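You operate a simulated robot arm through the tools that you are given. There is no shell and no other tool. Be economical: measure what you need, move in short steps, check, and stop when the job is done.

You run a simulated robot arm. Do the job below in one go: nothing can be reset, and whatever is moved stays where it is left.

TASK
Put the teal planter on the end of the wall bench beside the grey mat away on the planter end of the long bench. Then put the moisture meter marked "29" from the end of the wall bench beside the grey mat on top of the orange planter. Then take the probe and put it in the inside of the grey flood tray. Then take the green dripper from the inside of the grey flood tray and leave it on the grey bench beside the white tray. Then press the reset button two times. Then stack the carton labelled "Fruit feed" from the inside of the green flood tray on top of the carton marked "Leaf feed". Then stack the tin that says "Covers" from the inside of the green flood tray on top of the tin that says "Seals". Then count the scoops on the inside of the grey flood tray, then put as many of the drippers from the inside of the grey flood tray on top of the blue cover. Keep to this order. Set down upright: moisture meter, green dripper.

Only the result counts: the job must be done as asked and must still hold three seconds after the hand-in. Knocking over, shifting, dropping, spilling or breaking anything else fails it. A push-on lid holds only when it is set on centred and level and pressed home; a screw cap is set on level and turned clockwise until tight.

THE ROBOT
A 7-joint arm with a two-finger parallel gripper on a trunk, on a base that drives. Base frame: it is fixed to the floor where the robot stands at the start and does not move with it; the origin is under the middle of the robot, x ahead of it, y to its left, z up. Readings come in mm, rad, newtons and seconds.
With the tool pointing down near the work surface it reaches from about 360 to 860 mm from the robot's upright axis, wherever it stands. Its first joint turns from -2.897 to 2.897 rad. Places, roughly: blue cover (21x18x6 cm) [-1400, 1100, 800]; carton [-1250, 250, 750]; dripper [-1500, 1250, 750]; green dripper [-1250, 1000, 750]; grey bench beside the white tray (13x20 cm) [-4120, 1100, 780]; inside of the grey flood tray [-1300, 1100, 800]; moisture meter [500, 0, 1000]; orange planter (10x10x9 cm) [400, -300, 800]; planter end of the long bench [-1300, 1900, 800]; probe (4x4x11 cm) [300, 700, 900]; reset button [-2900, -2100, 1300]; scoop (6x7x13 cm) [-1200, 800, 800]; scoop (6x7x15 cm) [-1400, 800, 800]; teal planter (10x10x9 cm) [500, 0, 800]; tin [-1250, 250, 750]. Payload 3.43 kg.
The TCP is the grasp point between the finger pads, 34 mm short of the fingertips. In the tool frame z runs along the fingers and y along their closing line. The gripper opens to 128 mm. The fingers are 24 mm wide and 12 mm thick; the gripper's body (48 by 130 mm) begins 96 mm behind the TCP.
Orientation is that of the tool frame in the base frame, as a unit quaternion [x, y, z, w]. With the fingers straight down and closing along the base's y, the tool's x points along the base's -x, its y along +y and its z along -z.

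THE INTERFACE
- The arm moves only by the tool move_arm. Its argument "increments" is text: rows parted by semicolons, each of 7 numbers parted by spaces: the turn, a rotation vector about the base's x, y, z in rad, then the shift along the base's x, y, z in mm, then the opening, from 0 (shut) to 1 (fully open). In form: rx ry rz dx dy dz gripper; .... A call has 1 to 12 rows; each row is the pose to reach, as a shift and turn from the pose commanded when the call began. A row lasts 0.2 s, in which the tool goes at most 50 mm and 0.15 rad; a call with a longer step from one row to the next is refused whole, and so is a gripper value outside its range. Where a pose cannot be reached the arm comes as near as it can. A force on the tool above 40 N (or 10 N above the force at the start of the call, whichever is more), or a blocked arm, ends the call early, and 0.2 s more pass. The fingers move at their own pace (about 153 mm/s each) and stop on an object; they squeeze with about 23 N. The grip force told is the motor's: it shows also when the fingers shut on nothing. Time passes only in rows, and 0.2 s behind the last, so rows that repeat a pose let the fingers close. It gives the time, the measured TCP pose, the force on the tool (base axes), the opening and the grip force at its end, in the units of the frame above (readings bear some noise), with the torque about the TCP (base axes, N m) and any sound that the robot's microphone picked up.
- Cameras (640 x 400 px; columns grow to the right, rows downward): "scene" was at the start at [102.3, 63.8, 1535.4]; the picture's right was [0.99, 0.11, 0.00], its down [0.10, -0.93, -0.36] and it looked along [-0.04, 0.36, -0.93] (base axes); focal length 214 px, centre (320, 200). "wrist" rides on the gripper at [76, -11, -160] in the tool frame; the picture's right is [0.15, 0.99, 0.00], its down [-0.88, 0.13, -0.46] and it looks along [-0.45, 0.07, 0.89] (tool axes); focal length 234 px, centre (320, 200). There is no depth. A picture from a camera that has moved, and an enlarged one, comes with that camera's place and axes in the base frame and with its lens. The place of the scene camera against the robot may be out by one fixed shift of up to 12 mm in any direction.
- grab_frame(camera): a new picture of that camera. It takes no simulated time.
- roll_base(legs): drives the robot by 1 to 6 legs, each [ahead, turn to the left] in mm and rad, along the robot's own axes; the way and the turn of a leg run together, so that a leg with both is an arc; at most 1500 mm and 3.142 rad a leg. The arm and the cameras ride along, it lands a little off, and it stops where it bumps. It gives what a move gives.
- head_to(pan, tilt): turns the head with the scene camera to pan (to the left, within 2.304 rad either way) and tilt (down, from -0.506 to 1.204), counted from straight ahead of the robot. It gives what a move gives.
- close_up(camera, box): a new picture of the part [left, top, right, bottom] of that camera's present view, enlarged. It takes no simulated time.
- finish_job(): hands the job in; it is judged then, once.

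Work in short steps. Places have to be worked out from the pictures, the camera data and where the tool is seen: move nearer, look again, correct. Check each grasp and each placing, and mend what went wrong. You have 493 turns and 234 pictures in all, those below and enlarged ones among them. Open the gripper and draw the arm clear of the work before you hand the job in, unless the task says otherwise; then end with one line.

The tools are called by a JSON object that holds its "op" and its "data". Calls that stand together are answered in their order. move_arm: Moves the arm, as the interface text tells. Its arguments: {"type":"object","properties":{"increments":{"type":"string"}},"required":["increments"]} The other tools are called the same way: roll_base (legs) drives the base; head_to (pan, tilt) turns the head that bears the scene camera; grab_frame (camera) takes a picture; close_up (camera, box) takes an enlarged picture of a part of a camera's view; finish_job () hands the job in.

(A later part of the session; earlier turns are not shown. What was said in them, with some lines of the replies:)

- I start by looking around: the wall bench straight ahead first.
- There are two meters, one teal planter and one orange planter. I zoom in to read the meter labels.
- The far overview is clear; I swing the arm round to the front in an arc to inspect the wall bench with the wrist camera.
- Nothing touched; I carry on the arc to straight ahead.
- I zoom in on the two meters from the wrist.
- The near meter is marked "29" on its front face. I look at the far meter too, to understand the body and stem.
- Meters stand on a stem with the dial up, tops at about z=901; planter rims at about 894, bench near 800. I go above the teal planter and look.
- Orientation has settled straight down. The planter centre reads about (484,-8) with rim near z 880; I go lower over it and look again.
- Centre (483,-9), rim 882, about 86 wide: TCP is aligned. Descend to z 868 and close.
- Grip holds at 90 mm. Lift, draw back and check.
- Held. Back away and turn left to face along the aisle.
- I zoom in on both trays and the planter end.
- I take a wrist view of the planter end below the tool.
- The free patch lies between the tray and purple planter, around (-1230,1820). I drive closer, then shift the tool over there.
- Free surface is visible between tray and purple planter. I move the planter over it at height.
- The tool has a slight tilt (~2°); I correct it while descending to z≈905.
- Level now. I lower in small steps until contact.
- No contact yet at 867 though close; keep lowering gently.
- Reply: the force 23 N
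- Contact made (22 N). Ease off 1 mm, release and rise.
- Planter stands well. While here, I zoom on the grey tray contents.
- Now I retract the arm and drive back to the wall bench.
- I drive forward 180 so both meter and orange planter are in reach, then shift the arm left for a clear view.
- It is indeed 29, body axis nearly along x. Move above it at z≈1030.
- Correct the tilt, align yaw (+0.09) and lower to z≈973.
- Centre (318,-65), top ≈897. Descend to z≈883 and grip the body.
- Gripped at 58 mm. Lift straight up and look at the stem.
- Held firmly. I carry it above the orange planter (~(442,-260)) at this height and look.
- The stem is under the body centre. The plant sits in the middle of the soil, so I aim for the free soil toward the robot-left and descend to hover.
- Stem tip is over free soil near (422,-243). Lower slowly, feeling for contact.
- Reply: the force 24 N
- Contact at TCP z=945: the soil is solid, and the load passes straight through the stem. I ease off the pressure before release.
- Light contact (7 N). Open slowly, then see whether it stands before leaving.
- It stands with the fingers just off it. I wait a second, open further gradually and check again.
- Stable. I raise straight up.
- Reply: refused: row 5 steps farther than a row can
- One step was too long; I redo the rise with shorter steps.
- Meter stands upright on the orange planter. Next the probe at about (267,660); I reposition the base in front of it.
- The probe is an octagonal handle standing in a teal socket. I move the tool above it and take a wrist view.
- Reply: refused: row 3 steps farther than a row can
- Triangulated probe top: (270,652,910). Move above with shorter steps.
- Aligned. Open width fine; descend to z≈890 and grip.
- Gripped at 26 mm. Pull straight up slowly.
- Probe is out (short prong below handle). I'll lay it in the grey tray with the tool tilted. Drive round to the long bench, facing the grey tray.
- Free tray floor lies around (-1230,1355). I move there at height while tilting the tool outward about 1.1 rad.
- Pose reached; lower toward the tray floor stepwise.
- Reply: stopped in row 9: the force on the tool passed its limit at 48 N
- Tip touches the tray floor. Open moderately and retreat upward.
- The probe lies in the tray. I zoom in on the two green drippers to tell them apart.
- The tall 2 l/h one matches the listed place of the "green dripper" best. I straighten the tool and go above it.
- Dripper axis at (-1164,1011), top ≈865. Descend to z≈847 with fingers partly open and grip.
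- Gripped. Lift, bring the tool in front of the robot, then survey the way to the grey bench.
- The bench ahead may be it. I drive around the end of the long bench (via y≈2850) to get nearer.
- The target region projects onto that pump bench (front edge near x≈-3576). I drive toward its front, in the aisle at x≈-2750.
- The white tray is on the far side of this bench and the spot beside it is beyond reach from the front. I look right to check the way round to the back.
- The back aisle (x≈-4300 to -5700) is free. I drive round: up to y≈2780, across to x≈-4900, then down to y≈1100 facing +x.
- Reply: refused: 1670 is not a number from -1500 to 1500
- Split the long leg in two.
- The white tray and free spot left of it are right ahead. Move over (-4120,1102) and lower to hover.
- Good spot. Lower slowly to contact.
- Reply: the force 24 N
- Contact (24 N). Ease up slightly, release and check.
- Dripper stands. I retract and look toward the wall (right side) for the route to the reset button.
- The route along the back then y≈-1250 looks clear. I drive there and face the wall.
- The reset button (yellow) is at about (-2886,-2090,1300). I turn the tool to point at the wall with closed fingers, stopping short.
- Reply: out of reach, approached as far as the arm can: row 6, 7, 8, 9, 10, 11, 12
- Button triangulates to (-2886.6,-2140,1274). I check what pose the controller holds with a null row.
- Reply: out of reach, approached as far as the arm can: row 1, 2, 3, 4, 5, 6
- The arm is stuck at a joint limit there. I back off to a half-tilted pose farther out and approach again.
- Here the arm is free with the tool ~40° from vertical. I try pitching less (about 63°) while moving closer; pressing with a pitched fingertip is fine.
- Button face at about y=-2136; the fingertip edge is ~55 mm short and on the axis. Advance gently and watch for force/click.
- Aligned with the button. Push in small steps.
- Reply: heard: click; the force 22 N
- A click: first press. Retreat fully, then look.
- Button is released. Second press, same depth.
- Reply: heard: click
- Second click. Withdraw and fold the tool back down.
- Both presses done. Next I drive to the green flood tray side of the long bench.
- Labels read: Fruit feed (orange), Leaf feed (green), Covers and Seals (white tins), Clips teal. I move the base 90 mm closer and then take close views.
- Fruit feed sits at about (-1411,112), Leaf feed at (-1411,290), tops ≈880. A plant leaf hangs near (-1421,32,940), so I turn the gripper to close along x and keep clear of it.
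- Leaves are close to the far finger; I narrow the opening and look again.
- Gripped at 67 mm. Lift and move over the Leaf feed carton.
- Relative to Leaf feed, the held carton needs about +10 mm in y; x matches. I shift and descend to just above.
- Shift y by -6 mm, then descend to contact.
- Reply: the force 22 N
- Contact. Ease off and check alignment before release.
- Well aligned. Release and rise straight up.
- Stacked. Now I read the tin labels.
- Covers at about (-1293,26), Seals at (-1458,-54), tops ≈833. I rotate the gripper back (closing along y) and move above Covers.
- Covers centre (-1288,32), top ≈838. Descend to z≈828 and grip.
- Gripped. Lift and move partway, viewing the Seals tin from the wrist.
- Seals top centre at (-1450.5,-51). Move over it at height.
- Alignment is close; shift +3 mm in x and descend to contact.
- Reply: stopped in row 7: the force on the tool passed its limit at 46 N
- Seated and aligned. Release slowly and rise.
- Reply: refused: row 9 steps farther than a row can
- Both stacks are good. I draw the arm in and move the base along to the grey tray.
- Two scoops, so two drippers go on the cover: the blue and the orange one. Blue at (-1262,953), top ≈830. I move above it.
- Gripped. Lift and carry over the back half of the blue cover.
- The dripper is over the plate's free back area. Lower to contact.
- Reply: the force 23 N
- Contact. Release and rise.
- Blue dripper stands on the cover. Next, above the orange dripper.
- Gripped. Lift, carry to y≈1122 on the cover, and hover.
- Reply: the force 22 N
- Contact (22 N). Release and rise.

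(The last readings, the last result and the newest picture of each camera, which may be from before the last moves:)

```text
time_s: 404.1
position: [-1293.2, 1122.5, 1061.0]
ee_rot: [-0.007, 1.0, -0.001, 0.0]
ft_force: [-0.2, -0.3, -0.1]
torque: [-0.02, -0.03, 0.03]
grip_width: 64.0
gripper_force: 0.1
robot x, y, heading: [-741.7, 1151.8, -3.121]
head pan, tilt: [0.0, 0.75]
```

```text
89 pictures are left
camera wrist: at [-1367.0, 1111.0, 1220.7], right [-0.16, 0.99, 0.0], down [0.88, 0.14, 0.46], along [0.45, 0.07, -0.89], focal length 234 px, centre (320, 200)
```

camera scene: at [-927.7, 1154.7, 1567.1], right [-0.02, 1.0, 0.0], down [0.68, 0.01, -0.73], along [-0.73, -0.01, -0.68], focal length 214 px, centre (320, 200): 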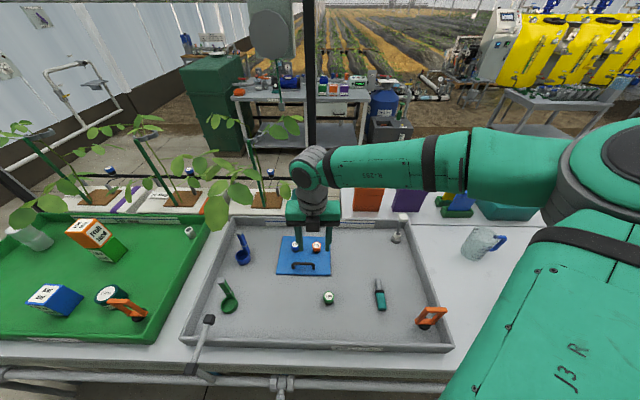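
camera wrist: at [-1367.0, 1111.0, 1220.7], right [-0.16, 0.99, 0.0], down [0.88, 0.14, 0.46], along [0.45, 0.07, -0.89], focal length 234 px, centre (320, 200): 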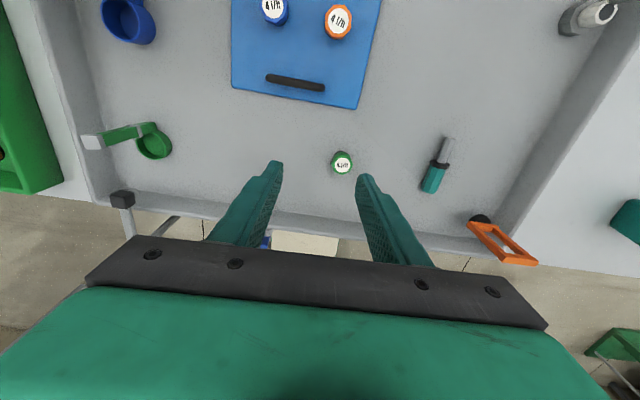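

Two drippers stand on the cover. Final check of the meter on the orange planter from here.

{"op": "move_arm", "data": {"increments": "0 0 0 30 5 10 0.7; 0 0 0 70 15 20 1; 0 0 0 90 20 25 1"}}

{"op": "head_to", "data": {"pan": 2.25, "tilt": 0.35}}

{"op": "grab_frame", "data": {"camera": "scene"}}

```text
time_s: 404.9
position: [-1198.2, 1134.2, 1078.8]
ee_rot: [-0.01, 1.0, -0.012, 0.008]
ft_force: [-0.1, 0.2, 0.3]
torque: [0.02, -0.04, 0.0]
grip_width: 128.0
gripper_force: 0.0
robot x, y, heading: [-742.8, 1149.2, -3.119]
head pan, tilt: [0.0, 0.75]
```

```text
time_s: 407.0
position: [-1199.3, 1136.1, 1078.8]
ee_rot: [-0.008, 1.0, -0.013, 0.006]
ft_force: [0.1, -0.7, 0.4]
torque: [0.0, 0.03, -0.01]
grip_width: 128.1
gripper_force: 0.1
robot x, y, heading: [-741.1, 1151.3, -3.12]
head pan, tilt: [2.25, 0.351]
```

```text
88 pictures are left
camera scene: at [-784.6, 1085.1, 1602.8], right [-0.77, -0.64, 0.0], down [-0.22, 0.26, -0.94], along [0.6, -0.72, -0.34], focal length 214 px, centre (320, 200)
```

scene: 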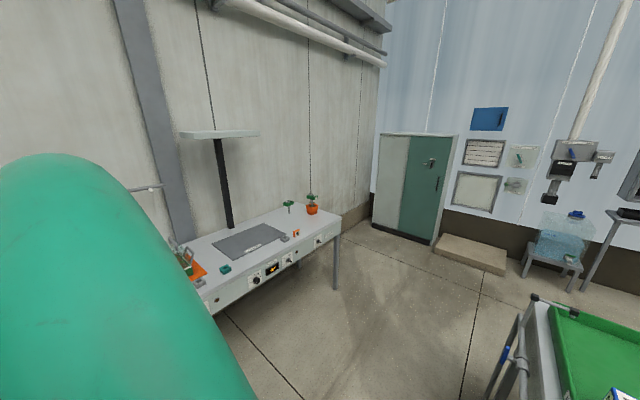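

{"op": "close_up", "data": {"camera": "scene", "box": [270, 180, 350, 240]}}

```text
6.67 times, centred on (310, 210) of scene
camera zoom: at [-784.6, 1085.1, 1602.8], right [-0.77, -0.64, 0.0], down [-0.22, 0.26, -0.94], along [0.6, -0.72, -0.34], focal length 1430 px, centre (387, 133)
```

zoom: 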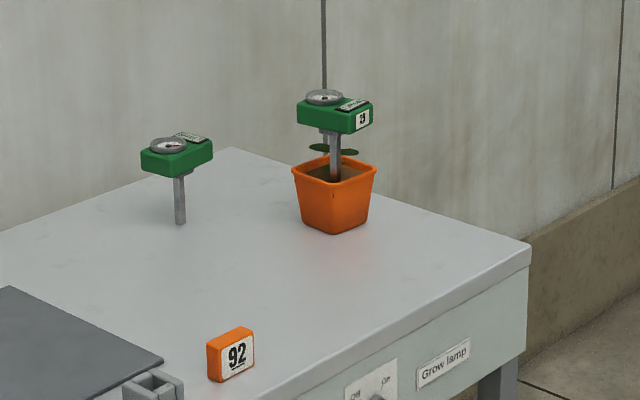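

The meter stands upright on the orange planter, the arm is clear and the gripper open. Handing in.

{"op": "finish_job", "data": {}}

```text
The job is handed in.
```

I carried out all eight steps in the order given and handed the job in. Two things were my call: there were two green drippers, and I took the tall "2 l/h" one because it best matched the listed place. I counted two scoops, so I put the blue and orange drippers on the blue cover.
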